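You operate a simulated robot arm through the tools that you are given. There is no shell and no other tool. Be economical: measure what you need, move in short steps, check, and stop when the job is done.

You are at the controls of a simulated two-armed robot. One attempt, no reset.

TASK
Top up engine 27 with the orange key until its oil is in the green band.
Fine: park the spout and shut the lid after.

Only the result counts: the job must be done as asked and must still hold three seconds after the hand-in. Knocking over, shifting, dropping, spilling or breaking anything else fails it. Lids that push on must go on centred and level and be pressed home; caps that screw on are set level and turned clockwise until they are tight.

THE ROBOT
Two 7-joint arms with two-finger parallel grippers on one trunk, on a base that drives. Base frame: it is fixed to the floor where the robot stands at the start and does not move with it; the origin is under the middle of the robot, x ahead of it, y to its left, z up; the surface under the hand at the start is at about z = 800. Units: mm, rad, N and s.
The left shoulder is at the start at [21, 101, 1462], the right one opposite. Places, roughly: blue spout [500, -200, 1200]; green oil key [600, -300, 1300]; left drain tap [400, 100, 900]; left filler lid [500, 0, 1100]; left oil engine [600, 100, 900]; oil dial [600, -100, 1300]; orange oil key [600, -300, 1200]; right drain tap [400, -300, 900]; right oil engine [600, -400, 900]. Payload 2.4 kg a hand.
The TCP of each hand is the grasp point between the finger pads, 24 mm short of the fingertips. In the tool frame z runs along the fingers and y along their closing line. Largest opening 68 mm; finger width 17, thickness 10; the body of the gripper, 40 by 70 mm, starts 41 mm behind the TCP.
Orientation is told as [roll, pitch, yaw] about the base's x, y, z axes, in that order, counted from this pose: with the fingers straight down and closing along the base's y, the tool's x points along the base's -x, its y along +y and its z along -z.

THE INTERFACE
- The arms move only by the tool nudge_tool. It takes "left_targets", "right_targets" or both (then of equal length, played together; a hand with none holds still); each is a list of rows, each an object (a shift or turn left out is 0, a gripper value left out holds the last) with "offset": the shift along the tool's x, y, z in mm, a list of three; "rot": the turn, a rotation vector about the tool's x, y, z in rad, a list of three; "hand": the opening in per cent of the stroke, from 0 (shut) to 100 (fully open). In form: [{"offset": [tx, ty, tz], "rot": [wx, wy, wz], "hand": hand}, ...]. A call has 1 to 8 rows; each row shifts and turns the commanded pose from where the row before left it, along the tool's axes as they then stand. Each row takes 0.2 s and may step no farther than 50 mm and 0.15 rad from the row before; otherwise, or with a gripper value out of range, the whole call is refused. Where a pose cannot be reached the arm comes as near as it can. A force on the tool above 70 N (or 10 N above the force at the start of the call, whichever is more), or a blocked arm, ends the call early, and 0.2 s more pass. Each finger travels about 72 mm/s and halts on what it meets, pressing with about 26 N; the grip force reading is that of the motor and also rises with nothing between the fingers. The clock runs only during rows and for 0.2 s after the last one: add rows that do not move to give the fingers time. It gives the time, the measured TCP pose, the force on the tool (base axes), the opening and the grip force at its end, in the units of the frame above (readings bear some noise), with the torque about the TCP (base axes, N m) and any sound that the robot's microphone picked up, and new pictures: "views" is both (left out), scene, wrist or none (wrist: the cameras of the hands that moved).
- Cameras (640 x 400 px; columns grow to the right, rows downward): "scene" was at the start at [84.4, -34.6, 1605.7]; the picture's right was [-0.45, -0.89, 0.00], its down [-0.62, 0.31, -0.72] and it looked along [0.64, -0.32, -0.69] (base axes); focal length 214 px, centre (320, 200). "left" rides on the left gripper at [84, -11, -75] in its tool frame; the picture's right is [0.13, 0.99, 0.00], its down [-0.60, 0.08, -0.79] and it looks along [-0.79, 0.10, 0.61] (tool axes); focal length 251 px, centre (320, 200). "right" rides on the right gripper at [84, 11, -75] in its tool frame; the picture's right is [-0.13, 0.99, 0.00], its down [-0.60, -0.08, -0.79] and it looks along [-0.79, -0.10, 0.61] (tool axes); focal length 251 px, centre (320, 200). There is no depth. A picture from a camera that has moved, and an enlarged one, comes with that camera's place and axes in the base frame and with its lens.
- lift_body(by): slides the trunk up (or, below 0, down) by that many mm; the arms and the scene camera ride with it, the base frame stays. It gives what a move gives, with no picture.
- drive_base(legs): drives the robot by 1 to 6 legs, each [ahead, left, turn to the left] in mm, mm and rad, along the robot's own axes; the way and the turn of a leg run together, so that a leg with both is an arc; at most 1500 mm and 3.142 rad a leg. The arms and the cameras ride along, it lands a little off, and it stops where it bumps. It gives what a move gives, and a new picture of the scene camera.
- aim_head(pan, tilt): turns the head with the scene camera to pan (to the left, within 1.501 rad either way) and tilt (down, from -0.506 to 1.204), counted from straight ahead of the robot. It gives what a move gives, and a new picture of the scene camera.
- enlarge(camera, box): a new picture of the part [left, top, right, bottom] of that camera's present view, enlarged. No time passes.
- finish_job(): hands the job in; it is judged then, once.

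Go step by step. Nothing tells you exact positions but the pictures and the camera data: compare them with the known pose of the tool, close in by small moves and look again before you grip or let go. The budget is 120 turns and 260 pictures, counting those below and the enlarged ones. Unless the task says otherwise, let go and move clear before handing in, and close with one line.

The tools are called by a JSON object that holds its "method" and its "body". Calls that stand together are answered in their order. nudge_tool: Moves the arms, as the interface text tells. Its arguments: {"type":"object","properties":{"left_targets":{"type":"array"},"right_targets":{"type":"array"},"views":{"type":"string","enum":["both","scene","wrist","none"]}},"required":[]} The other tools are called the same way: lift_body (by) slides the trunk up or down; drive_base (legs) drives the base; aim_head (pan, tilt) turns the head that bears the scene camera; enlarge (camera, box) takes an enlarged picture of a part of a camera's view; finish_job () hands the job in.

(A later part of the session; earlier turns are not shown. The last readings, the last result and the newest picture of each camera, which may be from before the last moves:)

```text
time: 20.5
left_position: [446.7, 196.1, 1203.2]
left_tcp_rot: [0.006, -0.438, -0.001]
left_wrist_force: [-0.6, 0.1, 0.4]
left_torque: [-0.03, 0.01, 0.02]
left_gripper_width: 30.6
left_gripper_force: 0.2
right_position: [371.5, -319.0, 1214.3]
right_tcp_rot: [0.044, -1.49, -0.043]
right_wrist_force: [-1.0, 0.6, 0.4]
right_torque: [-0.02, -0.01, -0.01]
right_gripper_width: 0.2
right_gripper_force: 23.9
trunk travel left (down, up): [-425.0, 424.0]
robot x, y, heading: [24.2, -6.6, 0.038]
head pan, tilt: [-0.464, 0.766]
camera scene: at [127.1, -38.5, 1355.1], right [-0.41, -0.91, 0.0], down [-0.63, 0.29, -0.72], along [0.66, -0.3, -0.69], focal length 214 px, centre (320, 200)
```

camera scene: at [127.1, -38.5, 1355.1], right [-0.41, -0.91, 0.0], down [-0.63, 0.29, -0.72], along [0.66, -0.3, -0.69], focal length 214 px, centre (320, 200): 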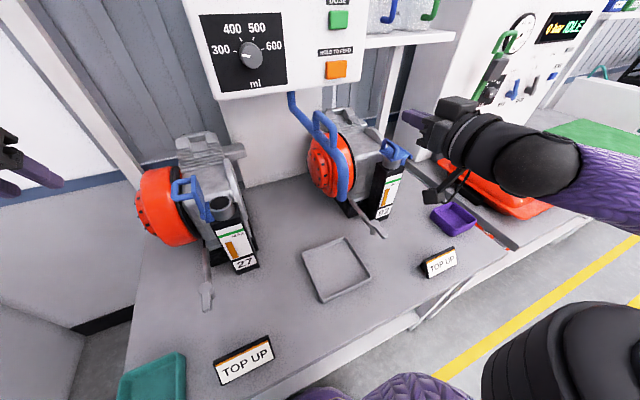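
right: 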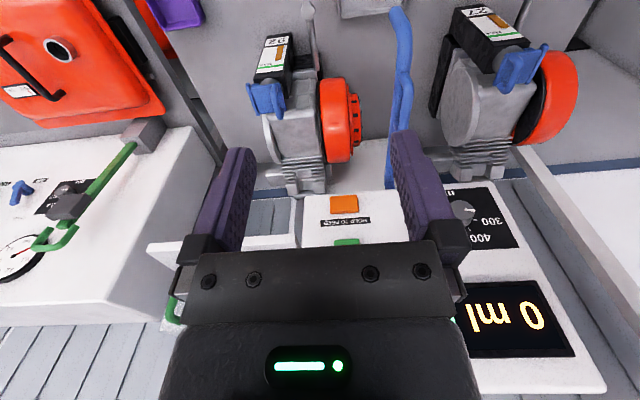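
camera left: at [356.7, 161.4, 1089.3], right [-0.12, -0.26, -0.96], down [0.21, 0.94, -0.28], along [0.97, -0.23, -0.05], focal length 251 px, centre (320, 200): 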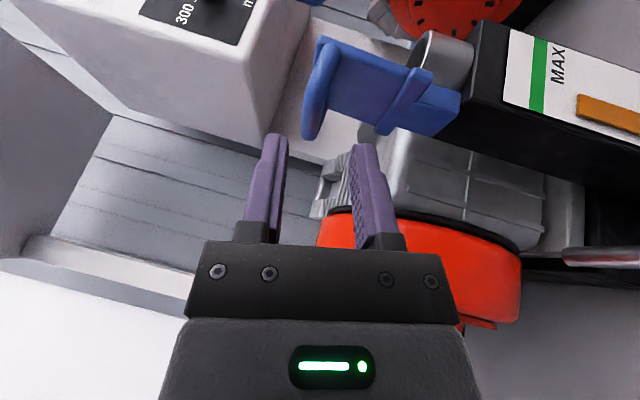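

I'll raise the trunk 80 mm for better reach, then bring the left hand across above the spout handle.

{"method": "lift_body", "body": {"by": 80}}

{"method": "nudge_tool", "body": {"left_targets": [{"offset": [0, -49, 0], "hand": 55}, {"offset": [0, -49, 0]}, {"offset": [0, -49, 0]}, {"offset": [0, -49, 0]}, {"offset": [0, -49, 0]}, {"offset": [0, -49, 0]}, {"offset": [0, -48, 0], "rot": [0, -0.1, 0]}, {"offset": [0, -48, 0], "rot": [0, -0.1, 0]}], "right_targets": [{"offset": [0, -15, 0]}, {"offset": [0, -15, 0]}, {}, {}, {}, {}, {}, {}], "views": "both"}}

```text
time: 21.7
left_position: [446.7, 195.1, 1283.1]
left_tcp_rot: [0.003, -0.438, 0.0]
left_wrist_force: [-0.6, -0.3, -0.3]
left_torque: [0.03, 0.0, -0.02]
left_gripper_width: 30.4
left_gripper_force: 0.0
right_position: [370.7, -319.0, 1293.6]
right_tcp_rot: [0.041, -1.49, -0.04]
right_wrist_force: [0.9, 0.6, -0.1]
right_torque: [0.04, -0.02, -0.01]
right_gripper_width: 0.0
right_gripper_force: 23.7
trunk travel left (down, up): [-505.0, 344.0]
robot x, y, heading: [26.5, -14.2, 0.043]
head pan, tilt: [-0.464, 0.766]
```

```text
time: 23.5
left_position: [446.5, -123.8, 1298.1]
left_tcp_rot: [0.003, -0.591, 0.0]
left_wrist_force: [-0.4, -0.3, -0.6]
left_torque: [0.01, -0.01, -0.01]
left_gripper_width: 37.6
left_gripper_force: 0.1
left hand out of reach, approached as far as the arm can: row 7, 8
right_position: [371.6, -348.0, 1295.7]
right_tcp_rot: [0.044, -1.489, -0.043]
right_wrist_force: [0.5, -0.9, 0.0]
right_torque: [0.02, -0.01, -0.01]
right_gripper_width: 0.0
right_gripper_force: 23.3
trunk travel left (down, up): [-505.0, 344.0]
robot x, y, heading: [27.4, -6.5, 0.043]
head pan, tilt: [-0.464, 0.766]
camera scene: at [118.8, -38.8, 1435.5], right [-0.41, -0.91, 0.0], down [-0.63, 0.29, -0.72], along [0.66, -0.3, -0.69], focal length 214 px, centre (320, 200)
camera right: at [290.2, -338.3, 1218.6], right [0.01, 0.99, 0.13], down [-0.74, -0.08, 0.67], along [0.67, -0.1, 0.73], focal length 251 px, centre (320, 200)
camera left: at [335.9, -134.4, 1314.2], right [-0.11, 0.99, -0.07], down [0.06, 0.08, 1.0], along [0.99, 0.1, -0.07], focal length 251 px, centre (320, 200)
```

scene: 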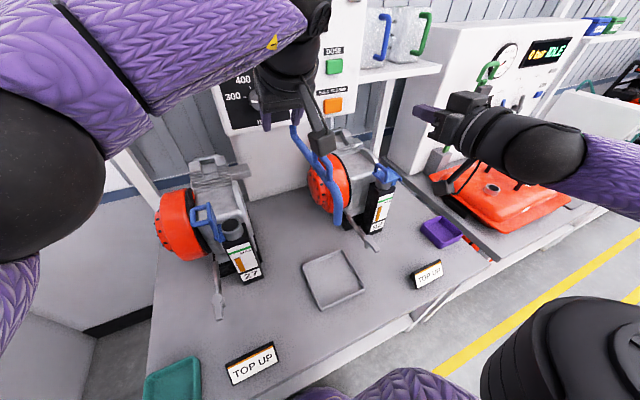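
right: 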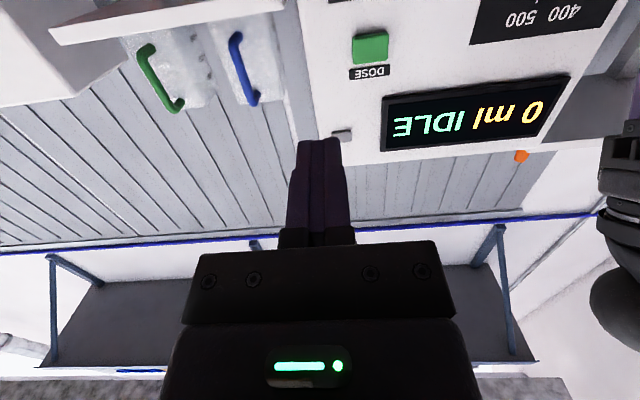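
left: 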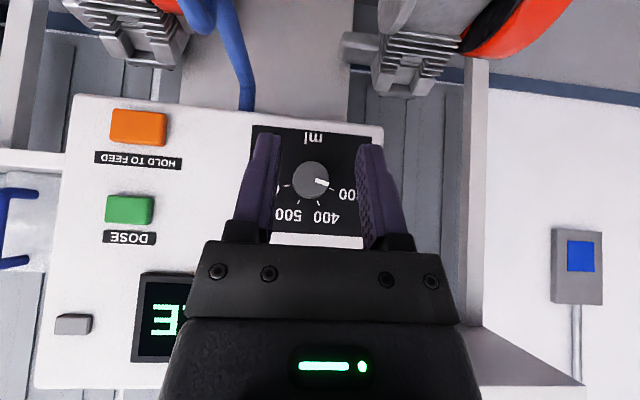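

The left arm is at its reach limit at this height. I'll lower to about z 1240 and then continue sideways.

{"method": "nudge_tool", "body": {"left_targets": [{"offset": [20, 0, 18]}, {"offset": [20, 0, 18]}, {"offset": [0, -30, 0], "rot": [0, -0.1, 0]}, {"offset": [0, -25, 0], "rot": [0, -0.1, 0]}, {"offset": [0, -24, 0]}, {}], "views": "both"}}

```text
time: 24.9
left_position: [449.3, -160.7, 1248.7]
left_tcp_rot: [0.003, -0.84, 0.0]
left_wrist_force: [-0.4, 0.5, -0.1]
left_torque: [0.01, 0.02, 0.02]
left_gripper_width: 37.4
left_gripper_force: 0.0
left hand out of reach, approached as far as the arm can: row 4, 5
right_position: [371.5, -348.2, 1294.6]
right_tcp_rot: [0.041, -1.489, -0.041]
right_wrist_force: [-0.4, 0.6, 0.0]
right_torque: [-0.03, -0.02, -0.01]
right_gripper_width: 0.0
right_gripper_force: 23.5
trunk travel left (down, up): [-505.0, 344.0]
robot x, y, heading: [24.3, -8.8, 0.04]
head pan, tilt: [-0.464, 0.766]
camera scene: at [119.0, -38.5, 1435.5], right [-0.41, -0.91, 0.0], down [-0.63, 0.29, -0.72], along [0.66, -0.3, -0.69], focal length 214 px, centre (320, 200)
camera left: at [337.2, -170.9, 1236.8], right [-0.09, 0.99, -0.09], down [-0.19, 0.08, 0.98], along [0.98, 0.1, 0.18], focal length 251 px, centre (320, 200)
```

scene: 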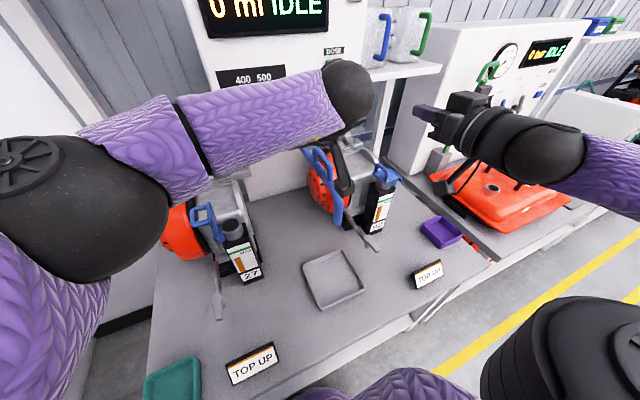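
left: 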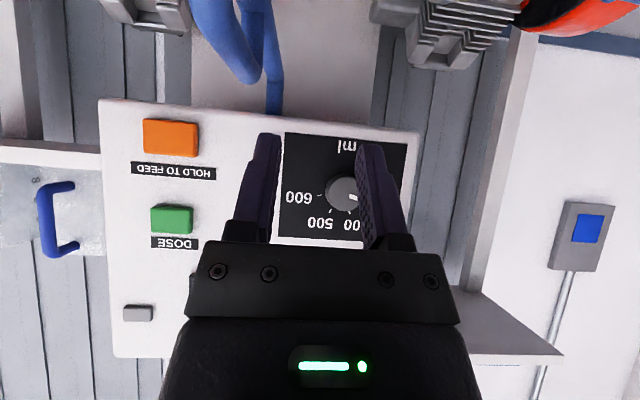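

The left arm is awkward here. The right hand can grip the handle's near vertical leg with its fingers forward, so I'll send the left arm back left and bring the right hand in front of the handle.

{"method": "nudge_tool", "body": {"left_targets": [{"offset": [0, 49, -10]}, {"offset": [0, 49, -10]}, {"offset": [0, 49, -10]}, {"offset": [0, 49, 0]}, {"offset": [0, 49, 0]}, {"offset": [0, 49, 0]}, {"offset": [0, 49, 0]}, {}], "right_targets": [{}, {}, {"rot": [0, 0.14, 0], "hand": 0}, {"rot": [0, 0.14, 0]}, {"offset": [0, 0, -10]}, {"offset": [30, 0, -20]}, {"offset": [35, 20, 0]}, {"offset": [35, 20, 0]}], "views": "both"}}

```text
time: 26.7
left_position: [422.5, 183.1, 1270.6]
left_tcp_rot: [0.007, -0.837, -0.001]
left_wrist_force: [0.1, -0.5, 0.2]
left_torque: [0.01, 0.02, -0.03]
left_gripper_width: 37.2
left_gripper_force: 0.1
right_position: [322.2, -327.8, 1208.6]
right_tcp_rot: [0.01, -1.212, -0.007]
right_wrist_force: [-0.3, 0.5, -0.8]
right_torque: [0.03, -0.03, 0.01]
right_gripper_width: 0.0
right_gripper_force: 23.6
right hand out of reach, approached as far as the arm can: row 8
trunk travel left (down, up): [-505.0, 344.0]
robot x, y, heading: [26.0, -7.4, 0.039]
head pan, tilt: [-0.464, 0.766]
camera scene: at [118.9, -39.2, 1435.5], right [-0.41, -0.91, 0.0], down [-0.63, 0.29, -0.72], along [0.66, -0.3, -0.69], focal length 214 px, centre (320, 200)
camera right: at [222.4, -317.4, 1158.0], right [0.04, 0.99, 0.12], down [-0.53, -0.08, 0.84], along [0.85, -0.1, 0.52], focal length 251 px, centre (320, 200)
camera left: at [311.2, 172.1, 1258.2], right [-0.09, 0.99, -0.09], down [-0.19, 0.07, 0.98], along [0.98, 0.1, 0.18], focal length 251 px, centre (320, 200)
```

scene: 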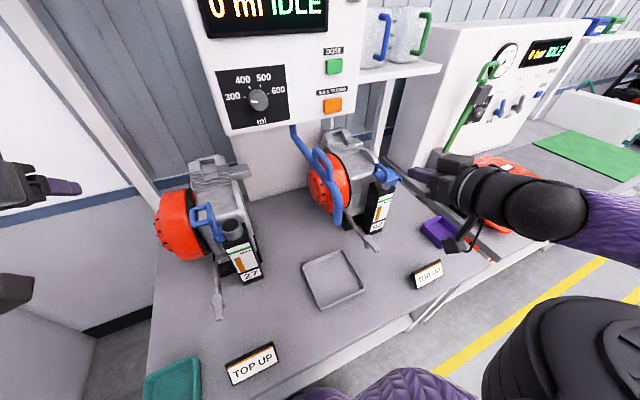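
right: 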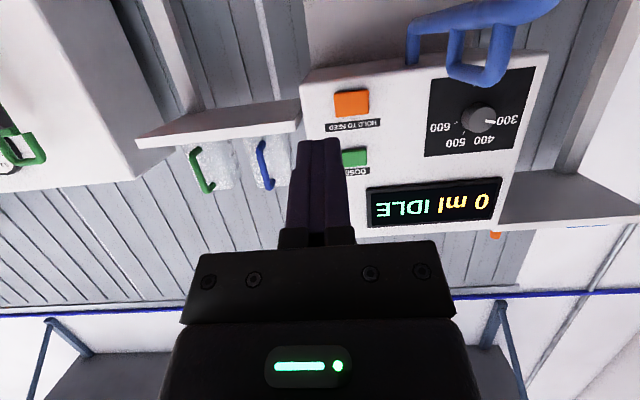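
left: 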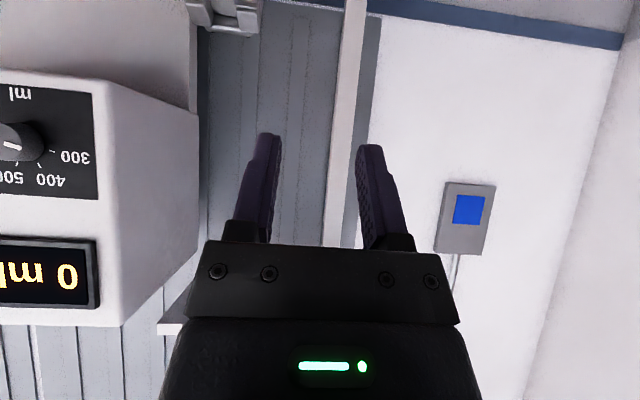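

The handle's near leg is confirmed at about x 420, y -203, z 1165–1195. I'll move the right hand in front of it with the fingers open.

{"method": "nudge_tool", "body": {"right_targets": [{"offset": [0, 40, 15], "hand": 60}, {"offset": [0, 40, 15]}, {"offset": [3, 30, 10]}, {}], "views": "both"}}

```text
time: 27.7
left_position: [423.1, 182.9, 1269.6]
left_tcp_rot: [0.006, -0.84, -0.004]
left_wrist_force: [0.2, -0.1, -0.7]
left_torque: [-0.02, 0.02, 0.01]
left_gripper_width: 37.1
left_gripper_force: 0.0
right_position: [382.8, -253.2, 1198.5]
right_tcp_rot: [0.008, -1.209, -0.008]
right_wrist_force: [0.3, -0.1, 0.2]
right_torque: [0.01, -0.01, -0.01]
right_gripper_width: 40.9
right_gripper_force: 0.1
right hand out of reach, approached as far as the arm can: row 1, 2, 3
trunk travel left (down, up): [-505.0, 344.0]
robot x, y, heading: [23.1, -9.1, 0.036]
head pan, tilt: [-0.464, 0.766]
camera scene: at [118.5, -39.0, 1435.5], right [-0.41, -0.91, 0.0], down [-0.63, 0.29, -0.72], along [0.66, -0.3, -0.69], focal length 214 px, centre (320, 200)
camera right: at [284.5, -243.1, 1147.2], right [0.04, 0.99, 0.12], down [-0.53, -0.08, 0.85], along [0.85, -0.1, 0.52], focal length 251 px, centre (320, 200)
```

scene: 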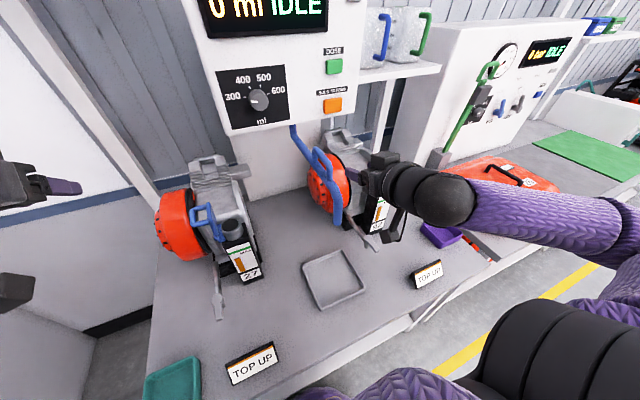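
right: 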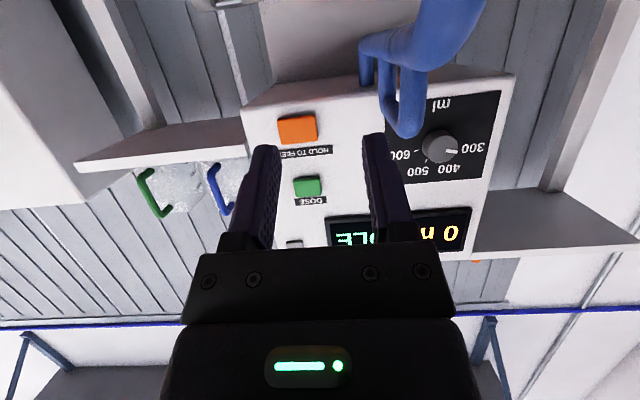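

I'm close to the inner reach limit with the fingers this level. I'll tilt the hand slightly more downward and shift to y=-203.

{"method": "nudge_tool", "body": {"right_targets": [{"offset": [0, 0, -10], "rot": [0, 0.15, 0]}, {"rot": [0, 0.15, 0]}, {"offset": [0, 25, 0]}, {"offset": [10, 25, 0]}, {}], "views": "both"}}

```text
time: 28.9
left_position: [422.3, 183.6, 1270.5]
left_tcp_rot: [0.004, -0.837, -0.001]
left_wrist_force: [0.0, 0.3, -0.9]
left_torque: [0.02, -0.02, -0.04]
left_gripper_width: 37.6
left_gripper_force: 0.1
right_position: [380.2, -204.1, 1195.2]
right_tcp_rot: [0.007, -0.908, -0.006]
right_wrist_force: [-0.1, 0.1, -0.1]
right_torque: [0.0, 0.02, -0.01]
right_gripper_width: 40.9
right_gripper_force: 0.0
right hand out of reach, approached as far as the arm can: row 4
trunk travel left (down, up): [-505.0, 344.0]
robot x, y, heading: [24.5, -12.5, 0.036]
head pan, tilt: [-0.464, 0.766]
camera scene: at [118.7, -38.8, 1435.5], right [-0.41, -0.91, 0.0], down [-0.63, 0.29, -0.72], along [0.66, -0.3, -0.69], focal length 214 px, centre (320, 200)
camera right: at [269.0, -194.2, 1176.8], right [0.08, 0.99, 0.11], down [-0.25, -0.08, 0.96], along [0.96, -0.1, 0.24], focal length 251 px, centre (320, 200)
```

scene: 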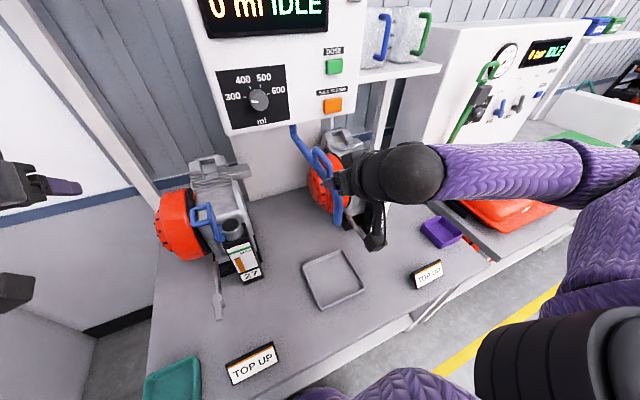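
right: 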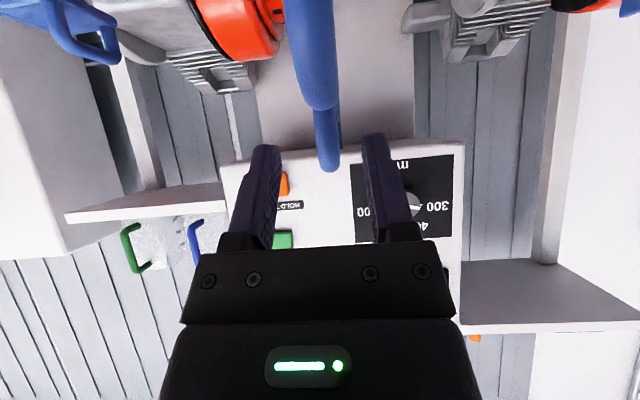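

The handle is centred between the fingers. I'll advance onto the near leg and close.

{"method": "nudge_tool", "body": {"right_targets": [{"offset": [-10, 3, 18]}, {"offset": [-9, 0, 18]}, {}], "views": "both"}}

{"method": "enlarge", "body": {"camera": "scene", "box": [280, 110, 400, 260]}}

```text
time: 29.7
left_position: [423.2, 184.4, 1271.1]
left_tcp_rot: [0.003, -0.837, -0.002]
left_wrist_force: [-0.4, -0.6, 0.3]
left_torque: [0.0, -0.01, 0.04]
left_gripper_width: 37.5
left_gripper_force: 0.2
right_position: [419.6, -202.3, 1188.6]
right_tcp_rot: [0.005, -0.91, -0.004]
right_wrist_force: [-0.8, 0.2, 0.1]
right_torque: [0.02, 0.01, -0.01]
right_gripper_width: 40.8
right_gripper_force: 0.0
trunk travel left (down, up): [-505.0, 344.0]
robot x, y, heading: [25.2, -5.7, 0.044]
head pan, tilt: [-0.464, 0.766]
camera scene: at [118.8, -38.6, 1435.5], right [-0.41, -0.91, 0.0], down [-0.63, 0.29, -0.72], along [0.66, -0.3, -0.69], focal length 214 px, centre (320, 200)
camera right: at [309.2, -191.9, 1169.5], right [0.08, 0.99, 0.11], down [-0.25, -0.08, 0.96], along [0.96, -0.1, 0.25], focal length 251 px, centre (320, 200)
```

scene: 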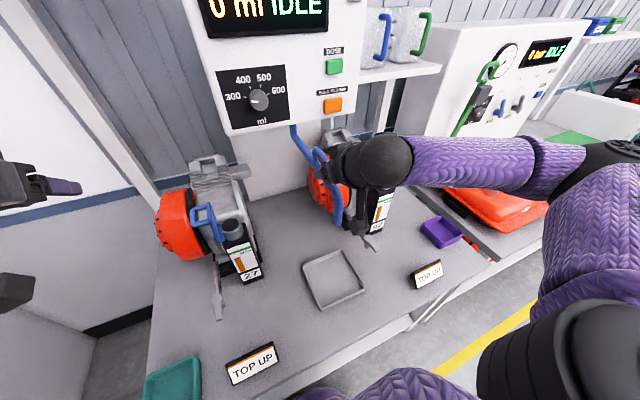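
right: 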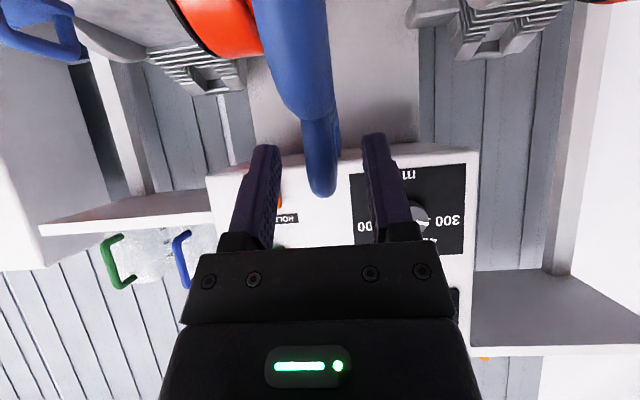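

```text
2.67 times, centred on (340, 185) of scene
camera zoom: at [118.8, -38.6, 1435.5], right [-0.41, -0.91, 0.0], down [-0.63, 0.29, -0.72], along [0.66, -0.3, -0.69], focal length 572 px, centre (267, 240)
```

zoom: 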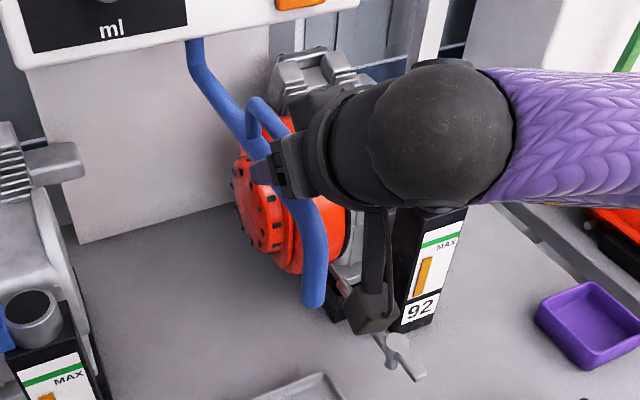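

The fingers straddle the handle leg; closing now.

{"method": "nudge_tool", "body": {"right_targets": [{"hand": 0}, {"hand": 0}, {"hand": 0}], "views": "wrist"}}

```text
time: 30.5
left_position: [422.9, 183.7, 1270.4]
left_tcp_rot: [0.003, -0.838, 0.001]
left_wrist_force: [-0.4, 0.5, -0.4]
left_torque: [0.03, 0.0, -0.01]
left_gripper_width: 37.4
left_gripper_force: 0.1
right_position: [418.5, -202.5, 1189.0]
right_tcp_rot: [0.005, -0.91, -0.003]
right_wrist_force: [0.7, 1.1, -1.6]
right_torque: [-0.2, -0.12, 0.01]
right_gripper_width: 13.7
right_gripper_force: 33.2
trunk travel left (down, up): [-505.0, 344.0]
robot x, y, heading: [24.9, -11.9, 0.04]
head pan, tilt: [-0.464, 0.766]
camera right: at [309.2, -192.0, 1169.6], right [0.08, 0.99, 0.11], down [-0.25, -0.08, 0.96], along [0.96, -0.1, 0.25], focal length 251 px, centre (320, 200)
```

right: 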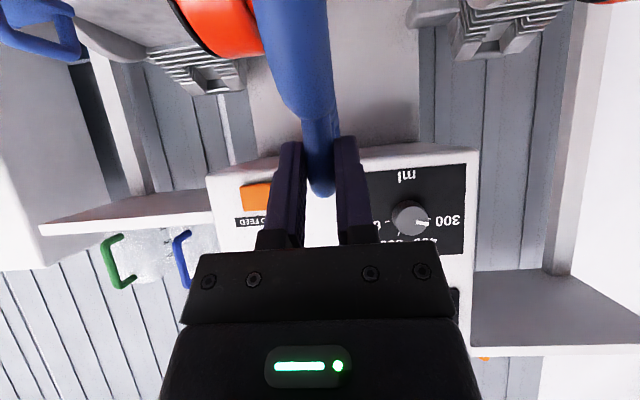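

I'm gripping the 14 mm tube. I'll swing the spout about its pivot at about (642, -200), first 0.3 rad with the hand turning along.

{"method": "nudge_tool", "body": {"right_targets": [{"offset": [-0.5, 22.3, 0.7], "rot": [0.079, 0, 0.0615]}, {"offset": [-0.5, 22.3, 0.7], "rot": [0.079, 0, 0.0615]}, {"offset": [-0.5, 22.3, 0.7], "rot": [0.079, 0, 0.0615]}, {}], "views": "both"}}

```text
time: 31.5
left_position: [421.8, 184.0, 1270.3]
left_tcp_rot: [0.003, -0.839, 0.0]
left_wrist_force: [-0.6, 0.7, -0.3]
left_torque: [-0.01, 0.0, 0.01]
left_gripper_width: 37.3
left_gripper_force: 0.1
right_position: [428.5, -135.5, 1188.3]
right_tcp_rot: [0.006, -0.91, -0.308]
right_wrist_force: [1.3, -0.5, 14.5]
right_torque: [-0.26, -0.32, 0.08]
right_gripper_width: 13.5
right_gripper_force: 32.7
trunk travel left (down, up): [-505.0, 344.0]
robot x, y, heading: [27.5, -4.2, 0.038]
head pan, tilt: [-0.464, 0.766]
camera scene: at [118.0, -38.3, 1435.7], right [-0.41, -0.91, 0.0], down [-0.63, 0.29, -0.72], along [0.66, -0.3, -0.69], focal length 214 px, centre (320, 200)
camera right: at [326.5, -92.7, 1169.3], right [0.37, 0.92, 0.11], down [-0.27, 0.0, 0.96], along [0.89, -0.39, 0.25], focal length 251 px, centre (320, 200)
```

scene: 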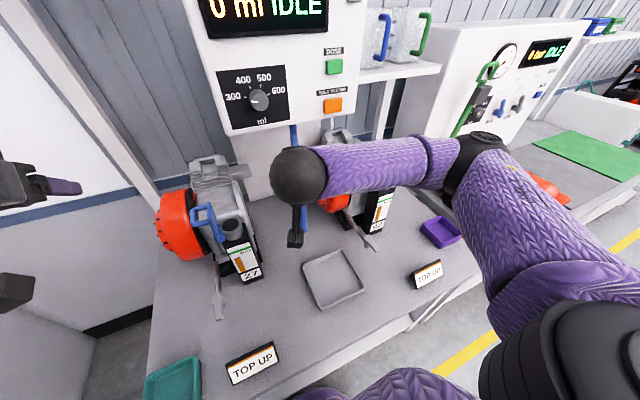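
right: 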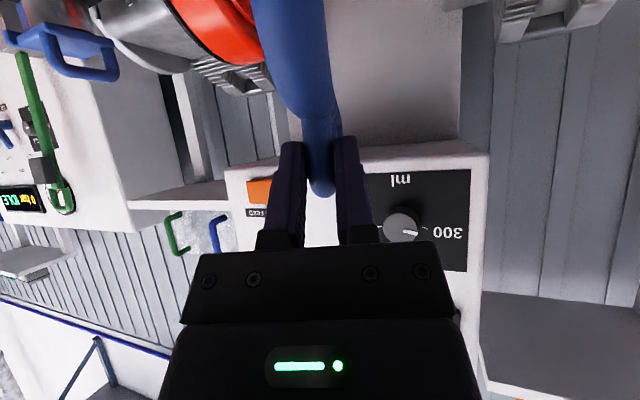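

The spout swings smoothly. Continuing another 0.4 rad.

{"method": "nudge_tool", "body": {"right_targets": [{"offset": [-0.8, 22.3, 0.4], "rot": [0.079, 0, 0.0615]}, {"offset": [-0.5, 22.3, 0.7], "rot": [0.079, 0, 0.0615]}, {"offset": [-0.5, 22.3, 0.7], "rot": [0.079, 0, 0.0615]}, {"offset": [-0.5, 22.3, 0.7], "rot": [0.079, 0, 0.0615]}, {}], "views": "both"}}

{"method": "enlarge", "body": {"camera": "scene", "box": [170, 150, 330, 280]}}

```text
time: 32.7
left_position: [422.2, 183.8, 1271.2]
left_tcp_rot: [0.002, -0.839, -0.003]
left_wrist_force: [-0.1, 0.5, -0.6]
left_torque: [0.01, -0.02, 0.0]
left_gripper_width: 37.3
left_gripper_force: 0.1
right_position: [467.9, -56.7, 1188.0]
right_tcp_rot: [0.005, -0.909, -0.705]
right_wrist_force: [1.8, -0.5, 17.7]
right_torque: [-0.39, -0.29, 0.01]
right_gripper_width: 13.6
right_gripper_force: 33.5
trunk travel left (down, up): [-505.0, 344.0]
robot x, y, heading: [23.4, -10.9, 0.041]
head pan, tilt: [-0.464, 0.766]
camera scene: at [117.8, -38.5, 1435.6], right [-0.41, -0.91, 0.0], down [-0.63, 0.29, -0.72], along [0.66, -0.3, -0.69], focal length 214 px, centre (320, 200)
camera right: at [391.9, 22.8, 1169.0], right [0.7, 0.71, 0.1], down [-0.25, 0.1, 0.96], along [0.67, -0.7, 0.25], focal length 251 px, centre (320, 200)
```

scene: 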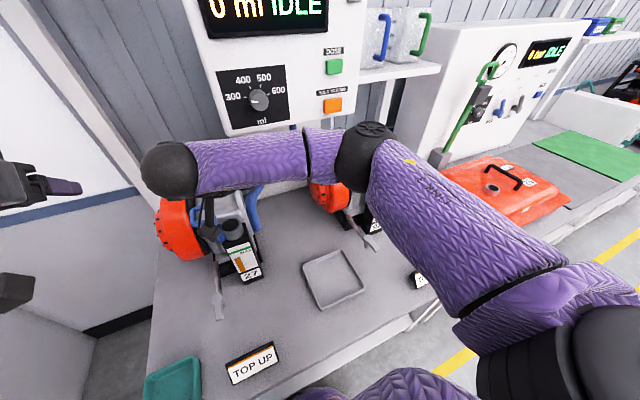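
right: 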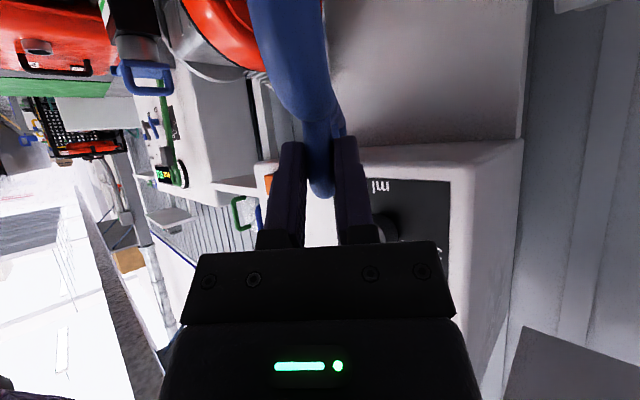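

```text
3.08 times, centred on (250, 215) of scene
camera zoom: at [117.8, -38.5, 1435.6], right [-0.41, -0.91, 0.0], down [-0.63, 0.29, -0.72], along [0.66, -0.3, -0.69], focal length 660 px, centre (535, 154)
```

zoom: 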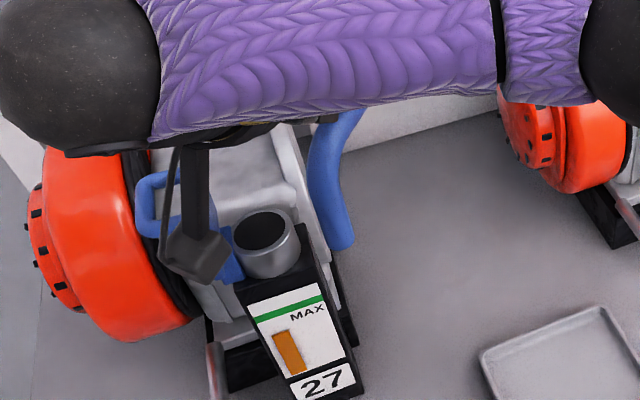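

The spout tip is near (445, -34), and about 0.26 rad remains to the neck. I'll go two more steps and check.

{"method": "nudge_tool", "body": {"right_targets": [{"offset": [-0.8, 22.3, 0.4], "rot": [0.079, 0, 0.0615]}, {"offset": [-0.5, 22.3, 0.7], "rot": [0.079, 0, 0.0615]}, {}], "views": "none"}}

{"method": "enlarge", "body": {"camera": "scene", "box": [190, 170, 290, 260]}}

{"method": "enlarge", "body": {"camera": "left", "box": [0, 0, 640, 400]}}

```text
time: 33.5
left_position: [422.4, 185.9, 1270.9]
left_tcp_rot: [0.004, -0.84, -0.001]
left_wrist_force: [-0.2, 0.2, 0.0]
left_torque: [0.01, 0.02, -0.03]
left_gripper_width: 37.2
left_gripper_force: 0.1
right_position: [499.6, -24.8, 1187.9]
right_tcp_rot: [0.002, -0.91, -0.9]
right_wrist_force: [-3.5, 5.8, 4.9]
right_torque: [-0.4, -0.26, 0.12]
right_gripper_width: 13.6
right_gripper_force: 34.0
trunk travel left (down, up): [-505.0, 344.0]
robot x, y, heading: [25.4, -10.7, 0.033]
head pan, tilt: [-0.464, 0.766]
```

```text
4.44 times, centred on (240, 215) of scene
camera zoom: at [117.7, -37.2, 1435.5], right [-0.41, -0.91, 0.0], down [-0.63, 0.28, -0.72], along [0.66, -0.3, -0.69], focal length 953 px, centre (676, 133)
```

zoom: 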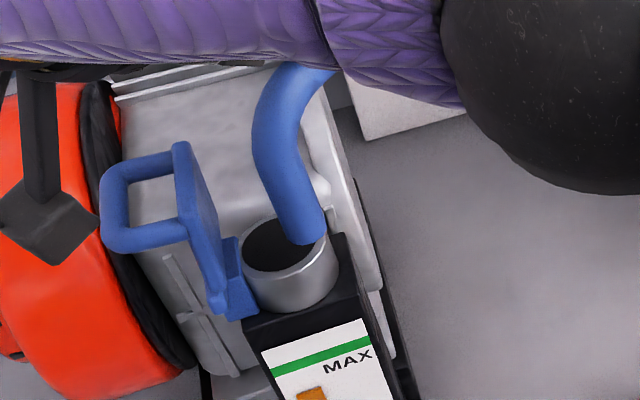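

```text
1.00 times, centred on (320, 200) of left (not enlarged: the box is as wide or as high as the picture)
camera zoom: at [310.1, 173.5, 1258.1], right [-0.09, 0.99, -0.09], down [-0.19, 0.08, 0.98], along [0.98, 0.1, 0.18], focal length 251 px, centre (320, 200)
```

zoom: 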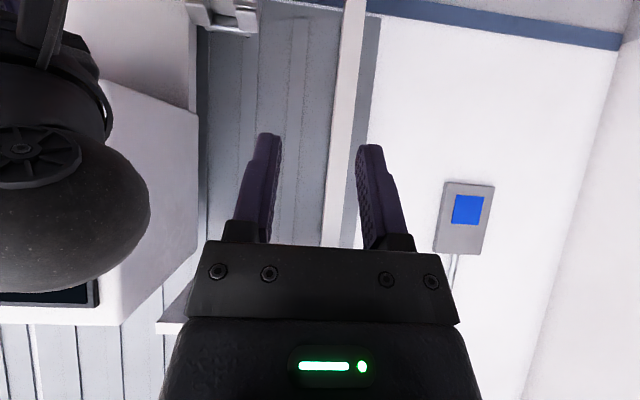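

The tip is over the right edge of the neck opening. About 0.045 rad more should centre it.

{"method": "nudge_tool", "body": {"right_targets": [{"offset": [-0.2, 10, 0.2], "rot": [0.0355, 0, 0.0277]}, {}], "views": "none"}}

{"method": "enlarge", "body": {"camera": "scene", "box": [190, 170, 290, 260]}}

```text
time: 34.1
left_position: [421.5, 185.1, 1271.1]
left_tcp_rot: [0.002, -0.839, 0.0]
left_wrist_force: [0.2, 0.2, -0.4]
left_torque: [0.01, 0.0, -0.04]
left_gripper_width: 37.4
left_gripper_force: 0.0
right_position: [508.0, -17.3, 1187.0]
right_tcp_rot: [0.002, -0.909, -0.947]
right_wrist_force: [-4.5, 7.0, 1.0]
right_torque: [0.33, 0.31, 0.08]
right_gripper_width: 13.3
right_gripper_force: 33.0
trunk travel left (down, up): [-505.0, 344.0]
robot x, y, heading: [26.1, -9.2, 0.041]
head pan, tilt: [-0.464, 0.766]
```

```text
4.44 times, centred on (240, 215) of scene
camera zoom: at [118.0, -36.9, 1435.5], right [-0.41, -0.91, 0.0], down [-0.63, 0.28, -0.72], along [0.66, -0.3, -0.69], focal length 953 px, centre (676, 133)
```

zoom: 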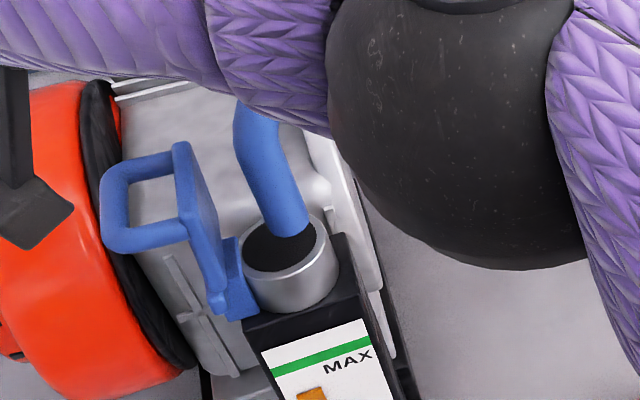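

The spout is centred over the neck. Before releasing with the right hand, I'll move the left hand further left out of its retreat path.

{"method": "nudge_tool", "body": {"left_targets": [{"offset": [0, 45, 0]}, {"offset": [0, 45, 0]}, {"offset": [0, 45, 0]}, {"offset": [0, 40, 0]}, {}], "right_targets": [{}, {}, {}, {}, {}], "views": "scene"}}

```text
time: 35.3
left_position: [425.6, 361.5, 1269.5]
left_tcp_rot: [0.002, -0.84, 0.0]
left_wrist_force: [0.8, 0.5, 0.9]
left_torque: [0.03, -0.02, 0.02]
left_gripper_width: 37.5
left_gripper_force: 0.1
right_position: [508.5, -17.6, 1187.3]
right_tcp_rot: [0.002, -0.908, -0.945]
right_wrist_force: [-6.5, 9.7, -7.2]
right_torque: [0.42, 0.31, 0.01]
right_gripper_width: 13.7
right_gripper_force: 33.7
trunk travel left (down, up): [-505.0, 344.0]
robot x, y, heading: [24.2, -7.9, 0.042]
head pan, tilt: [-0.464, 0.766]
camera scene: at [118.3, -36.5, 1435.5], right [-0.41, -0.91, 0.0], down [-0.63, 0.28, -0.72], along [0.66, -0.3, -0.69], focal length 214 px, centre (320, 200)
```

scene: 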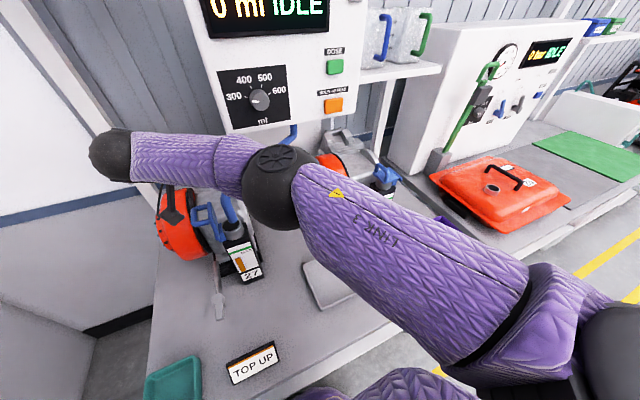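

Releasing the handle and backing the right hand out.

{"method": "nudge_tool", "body": {"right_targets": [{"hand": 55}, {"hand": 55}, {"offset": [0, 0, -20]}, {"offset": [0, 0, -30]}, {"offset": [0, 0, -20]}, {}], "views": "both"}}

{"method": "enlarge", "body": {"camera": "scene", "box": [190, 170, 290, 260]}}

```text
time: 36.7
left_position: [426.1, 359.4, 1270.8]
left_tcp_rot: [0.003, -0.837, -0.001]
left_wrist_force: [-0.4, 0.5, -0.6]
left_torque: [0.01, -0.02, -0.01]
left_gripper_width: 37.3
left_gripper_force: 0.1
right_position: [476.3, 25.4, 1231.4]
right_tcp_rot: [0.002, -0.909, -0.949]
right_wrist_force: [-0.1, -0.1, -0.4]
right_torque: [0.0, 0.01, 0.01]
right_gripper_width: 37.2
right_gripper_force: 0.0
trunk travel left (down, up): [-505.0, 344.0]
robot x, y, heading: [22.6, -9.7, 0.038]
head pan, tilt: [-0.464, 0.766]
camera scene: at [119.0, -38.5, 1435.5], right [-0.41, -0.91, 0.0], down [-0.63, 0.29, -0.72], along [0.66, -0.3, -0.69], focal length 214 px, centre (320, 200)
camera right: at [420.0, 121.0, 1212.7], right [0.85, 0.52, 0.1], down [-0.21, 0.16, 0.96], along [0.48, -0.84, 0.24], focal length 251 px, centre (320, 200)
```

scene: 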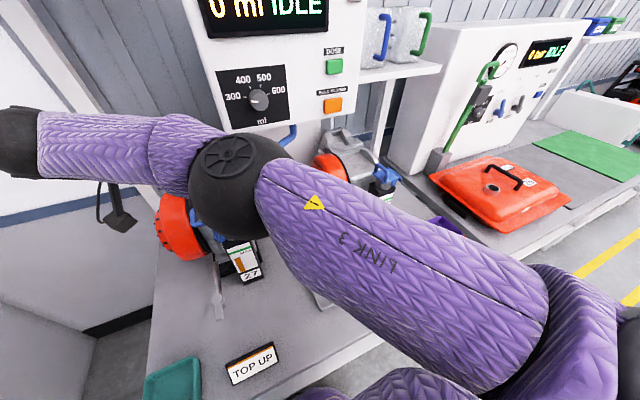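
right: 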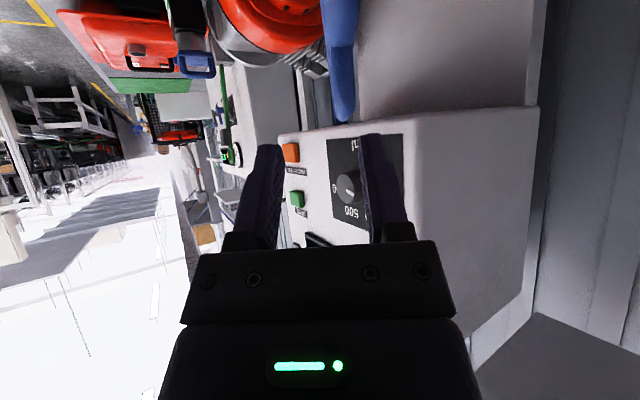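

```text
4.44 times, centred on (240, 215) of scene
camera zoom: at [119.0, -38.5, 1435.5], right [-0.41, -0.91, 0.0], down [-0.63, 0.29, -0.72], along [0.66, -0.3, -0.69], focal length 953 px, centre (676, 133)
```

zoom: 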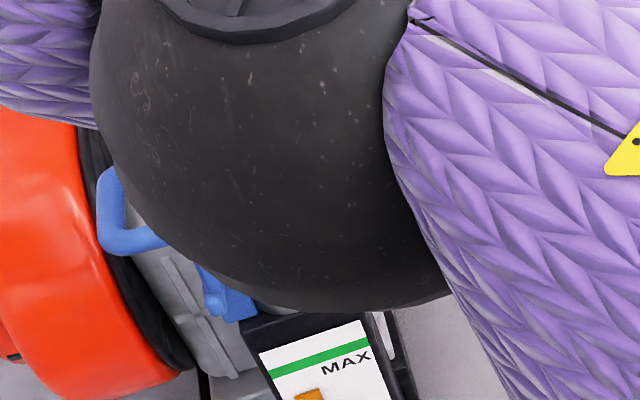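

The spout stayed put. I'll lift the right hand and swing it back to the right, turning the fingers forward again.

{"method": "nudge_tool", "body": {"right_targets": [{"offset": [-24, 0, -18], "hand": 0}, {"offset": [-24, 0, -18]}, {"offset": [0, -30, 0], "rot": [-0.116, 0, -0.09]}, {"offset": [0, -35, 0], "rot": [-0.116, 0, -0.09]}, {"offset": [0, -40, 0], "rot": [-0.116, 0, -0.09]}, {"offset": [0, -40, 0], "rot": [-0.116, 0, -0.09]}, {"offset": [0, -40, 0], "rot": [-0.116, 0, -0.09]}, {"offset": [0, -40, 0], "rot": [-0.116, 0, -0.09]}], "views": "scene"}}

{"method": "enlarge", "body": {"camera": "scene", "box": [190, 170, 290, 280]}}

```text
time: 38.5
left_position: [424.3, 358.7, 1271.1]
left_tcp_rot: [0.006, -0.84, -0.001]
left_wrist_force: [0.4, -0.5, -0.7]
left_torque: [0.05, 0.03, 0.03]
left_gripper_width: 37.2
left_gripper_force: 0.0
right_position: [358.5, -171.8, 1288.3]
right_tcp_rot: [0.007, -0.911, -0.067]
right_wrist_force: [-0.3, -0.2, 0.0]
right_torque: [0.0, -0.03, 0.06]
right_gripper_width: 0.0
right_gripper_force: 23.2
right hand out of reach, approached as far as the arm can: row 2
trunk travel left (down, up): [-505.0, 344.0]
robot x, y, heading: [25.2, -5.9, 0.043]
head pan, tilt: [-0.464, 0.766]
camera scene: at [118.2, -39.5, 1435.5], right [-0.41, -0.91, 0.0], down [-0.63, 0.29, -0.72], along [0.66, -0.3, -0.69], focal length 214 px, centre (320, 200)
```

scene: 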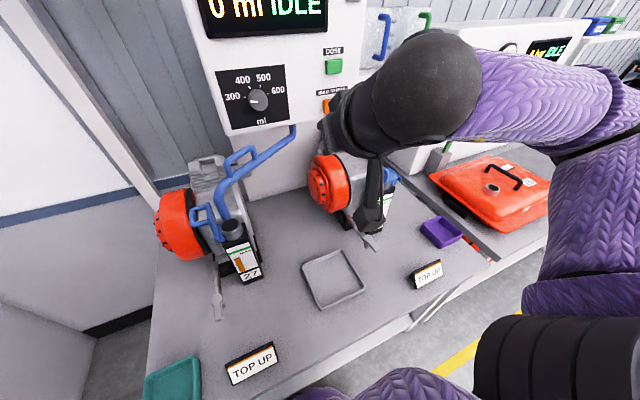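

```text
3.64 times, centred on (240, 225) of scene
camera zoom: at [118.2, -39.5, 1435.5], right [-0.41, -0.91, 0.0], down [-0.63, 0.29, -0.72], along [0.66, -0.3, -0.69], focal length 780 px, centre (611, 109)
```

zoom: 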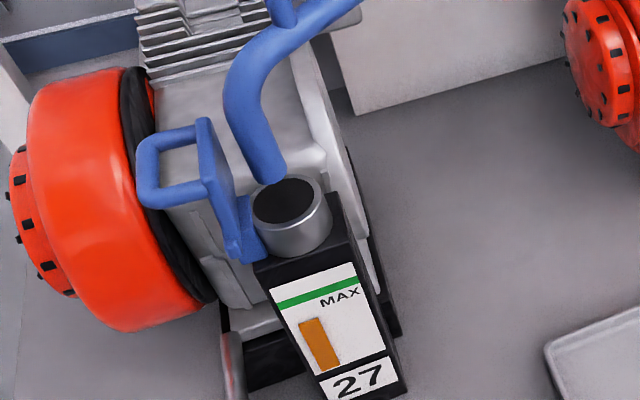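

Two-height triangulation puts the rim at about [508, 16, 1033] and the tip at about [503, 22, 1066], so the spout settled over the neck at about 1.01 rad. I'll use the left camera to confirm from the side while the right hand moves in front of the orange key.

{"method": "nudge_tool", "body": {"left_targets": [{"rot": [0.11, 0, 0.098]}, {"rot": [0.11, 0, 0.098]}, {"rot": [0.11, 0, 0.098]}, {"rot": [0.11, 0, 0.098]}, {"rot": [0.11, 0, 0.098]}, {"rot": [0.11, 0, 0.098]}, {"rot": [0.11, 0, 0.098]}, {"rot": [0, 0.14, 0]}], "right_targets": [{"offset": [0, -30, 0], "rot": [0, -0.145, 0]}, {"offset": [0, -30, 0], "rot": [0, -0.145, 0]}, {"offset": [0, -30, 0], "rot": [0, -0.145, 0]}, {"offset": [0, -30, 0], "rot": [0, -0.145, 0]}, {"offset": [10, 0, 42]}, {"offset": [10, 0, 42]}, {"offset": [10, 0, 42]}, {"offset": [10, 0, 42]}], "views": "both"}}

```text
time: 40.3
left_position: [375.2, 195.7, 1277.8]
left_tcp_rot: [0.053, -0.652, -0.673]
left_wrist_force: [0.1, -1.1, -0.5]
left_torque: [-0.01, -0.01, -0.02]
left_gripper_width: 37.5
left_gripper_force: 0.1
left hand out of reach, approached as far as the arm can: row 1, 2, 3, 4, 5, 6, 7
right_position: [486.8, -314.6, 1308.8]
right_tcp_rot: [-0.732, -1.48, 0.69]
right_wrist_force: [0.2, 0.1, -1.4]
right_torque: [-0.04, -0.04, -0.01]
right_gripper_width: 0.1
right_gripper_force: 24.1
right hand out of reach, approached as far as the arm can: row 1, 2, 6, 7, 8
trunk travel left (down, up): [-505.0, 344.0]
robot x, y, heading: [27.1, -5.5, 0.04]
head pan, tilt: [-0.464, 0.766]
camera scene: at [119.9, -38.5, 1435.3], right [-0.41, -0.91, 0.0], down [-0.63, 0.29, -0.72], along [0.66, -0.3, -0.69], focal length 214 px, centre (320, 200)
camera right: at [407.0, -305.1, 1230.2], right [0.05, 1.0, 0.07], down [-0.75, -0.01, 0.66], along [0.66, -0.08, 0.75], focal length 251 px, centre (320, 200)
camera left: at [278.0, 254.2, 1286.6], right [0.51, 0.86, -0.04], down [0.02, 0.03, 1.0], along [0.86, -0.51, 0.0], focal length 251 px, centre (320, 200)
```

scene: 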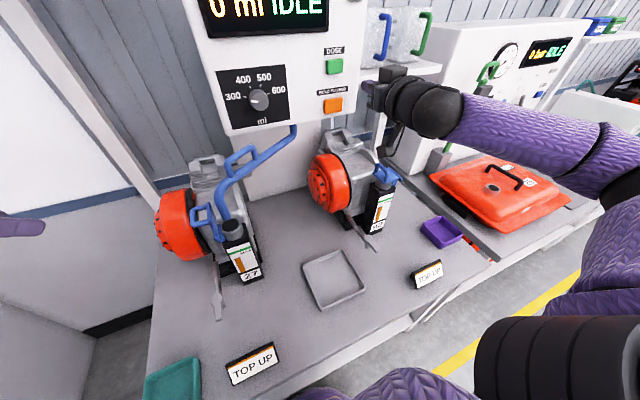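
right: 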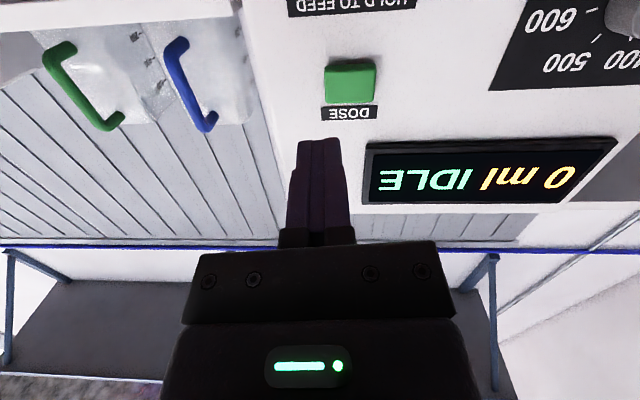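
left: 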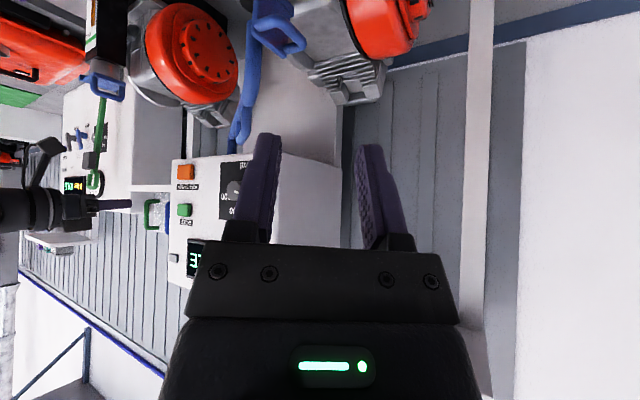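

The left camera doesn't yet show the neck, so I'll tilt it down. The right hand needs to come down to key height (z≈1232, y≈-300).

{"method": "nudge_tool", "body": {"left_targets": [{"rot": [0, 0.15, 0]}, {"rot": [0, 0.15, 0]}, {"rot": [0, 0.15, 0]}, {}], "right_targets": [{"offset": [40, 8, 0]}, {"offset": [37, 8, 0]}, {}, {}], "views": "wrist"}}

```text
time: 41.3
left_position: [373.5, 196.9, 1278.9]
left_tcp_rot: [0.044, -0.204, -0.648]
left_wrist_force: [0.3, 0.1, -0.3]
left_torque: [0.03, 0.0, 0.0]
left_gripper_width: 37.2
left_gripper_force: 0.2
right_position: [496.5, -275.5, 1299.4]
right_tcp_rot: [-1.057, -1.45, 1.099]
right_wrist_force: [0.3, -0.5, 0.1]
right_torque: [-0.01, -0.02, -0.04]
right_gripper_width: 0.0
right_gripper_force: 23.8
right hand out of reach, approached as far as the arm can: row 1, 2
trunk travel left (down, up): [-505.0, 344.0]
robot x, y, heading: [25.9, -6.7, 0.04]
head pan, tilt: [-0.464, 0.766]
camera right: at [416.4, -276.7, 1219.8], right [-0.04, 1.0, 0.02], down [-0.75, -0.04, 0.65], along [0.66, 0.0, 0.76], focal length 251 px, centre (320, 200)
camera left: at [287.6, 243.8, 1335.0], right [0.49, 0.87, 0.02], down [0.37, -0.22, 0.9], along [0.79, -0.44, -0.43], focal length 251 px, centre (320, 200)
```

right: 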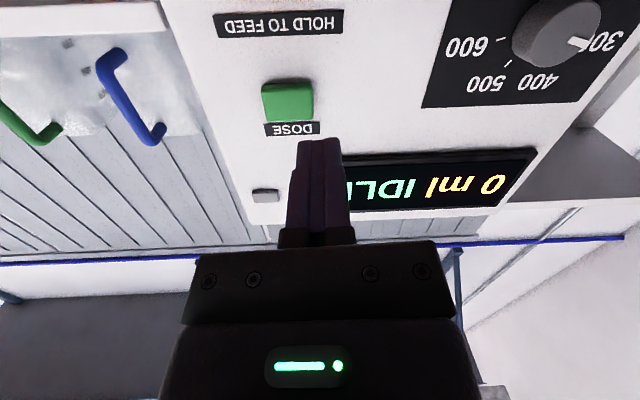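
left: 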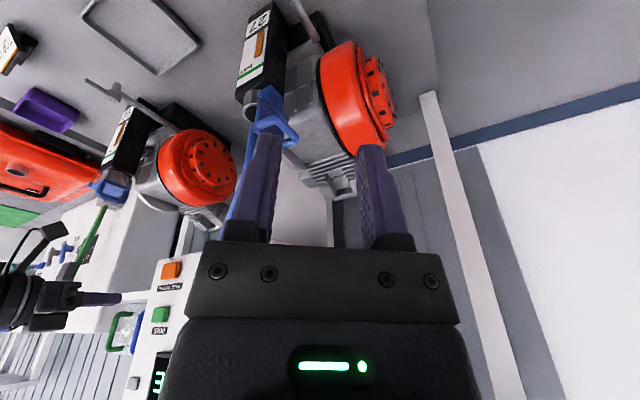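

The right wrist is at its limit for this trunk height. I'll lower the trunk 68 mm, which brings the right hand level with the key, and enlarge the left view of the neck.

{"method": "enlarge", "body": {"camera": "left", "box": [200, 40, 330, 230]}}

{"method": "lift_body", "body": {"by": -68}}

{"method": "nudge_tool", "body": {"right_targets": [{"offset": [0, -15, 0]}, {}], "views": "both"}}

```text
2.11 times, centred on (265, 135) of left
camera zoom: at [287.6, 243.8, 1335.0], right [0.49, 0.87, 0.02], down [0.37, -0.22, 0.9], along [0.79, -0.44, -0.43], focal length 529 px, centre (436, 337)
```

zoom: 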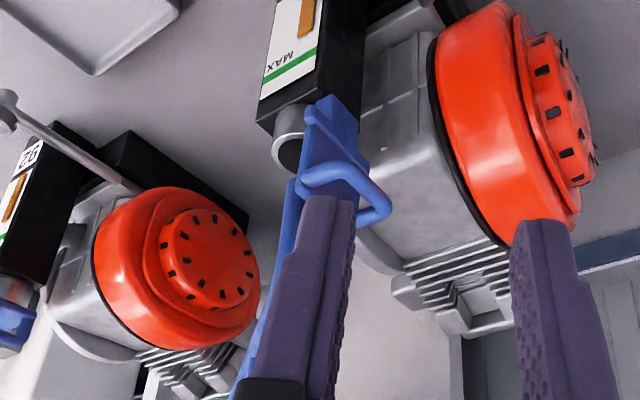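

```text
time: 42.4
left_position: [373.5, 196.0, 1209.2]
left_tcp_rot: [0.044, -0.206, -0.648]
left_wrist_force: [0.5, 0.4, -1.0]
left_torque: [-0.01, 0.0, 0.0]
left_gripper_width: 37.3
left_gripper_force: 0.0
right_position: [500.3, -275.9, 1221.8]
right_tcp_rot: [-0.923, -1.439, 0.964]
right_wrist_force: [0.1, 0.8, 0.1]
right_torque: [-0.03, -0.03, 0.01]
right_gripper_width: 0.2
right_gripper_force: 23.6
trunk travel left (down, up): [-437.0, 413.0]
robot x, y, heading: [24.8, -6.4, 0.043]
head pan, tilt: [-0.464, 0.766]
```

```text
time: 43.0
left_position: [374.4, 196.4, 1211.4]
left_tcp_rot: [0.044, -0.206, -0.648]
left_wrist_force: [0.4, -1.1, -0.7]
left_torque: [-0.01, -0.01, 0.02]
left_gripper_width: 37.3
left_gripper_force: 0.0
right_position: [502.8, -291.7, 1223.2]
right_tcp_rot: [-0.923, -1.44, 0.964]
right_wrist_force: [0.2, 0.7, 0.3]
right_torque: [-0.01, 0.01, 0.0]
right_gripper_width: 0.1
right_gripper_force: 23.6
trunk travel left (down, up): [-437.0, 413.0]
robot x, y, heading: [25.6, -6.9, 0.037]
head pan, tilt: [-0.464, 0.766]
camera scene: at [125.7, -38.4, 1367.2], right [-0.41, -0.91, 0.0], down [-0.63, 0.29, -0.72], along [0.66, -0.3, -0.69], focal length 214 px, centre (320, 200)
camera right: at [420.9, -292.5, 1145.3], right [-0.03, 1.0, 0.02], down [-0.74, -0.04, 0.67], along [0.67, 0.0, 0.74], focal length 251 px, centre (320, 200)
```

scene: 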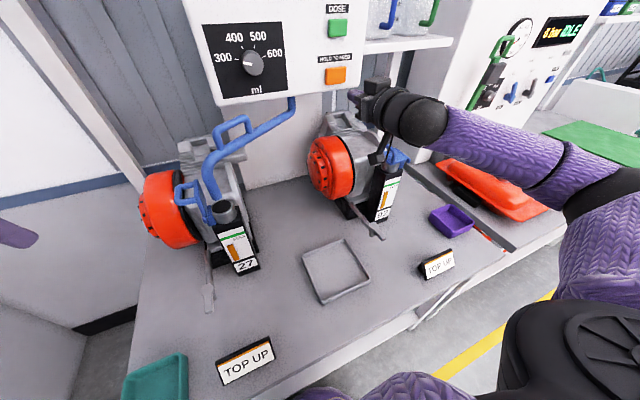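
right: 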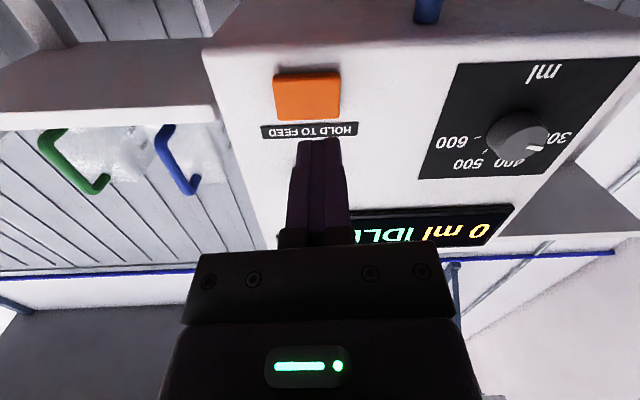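

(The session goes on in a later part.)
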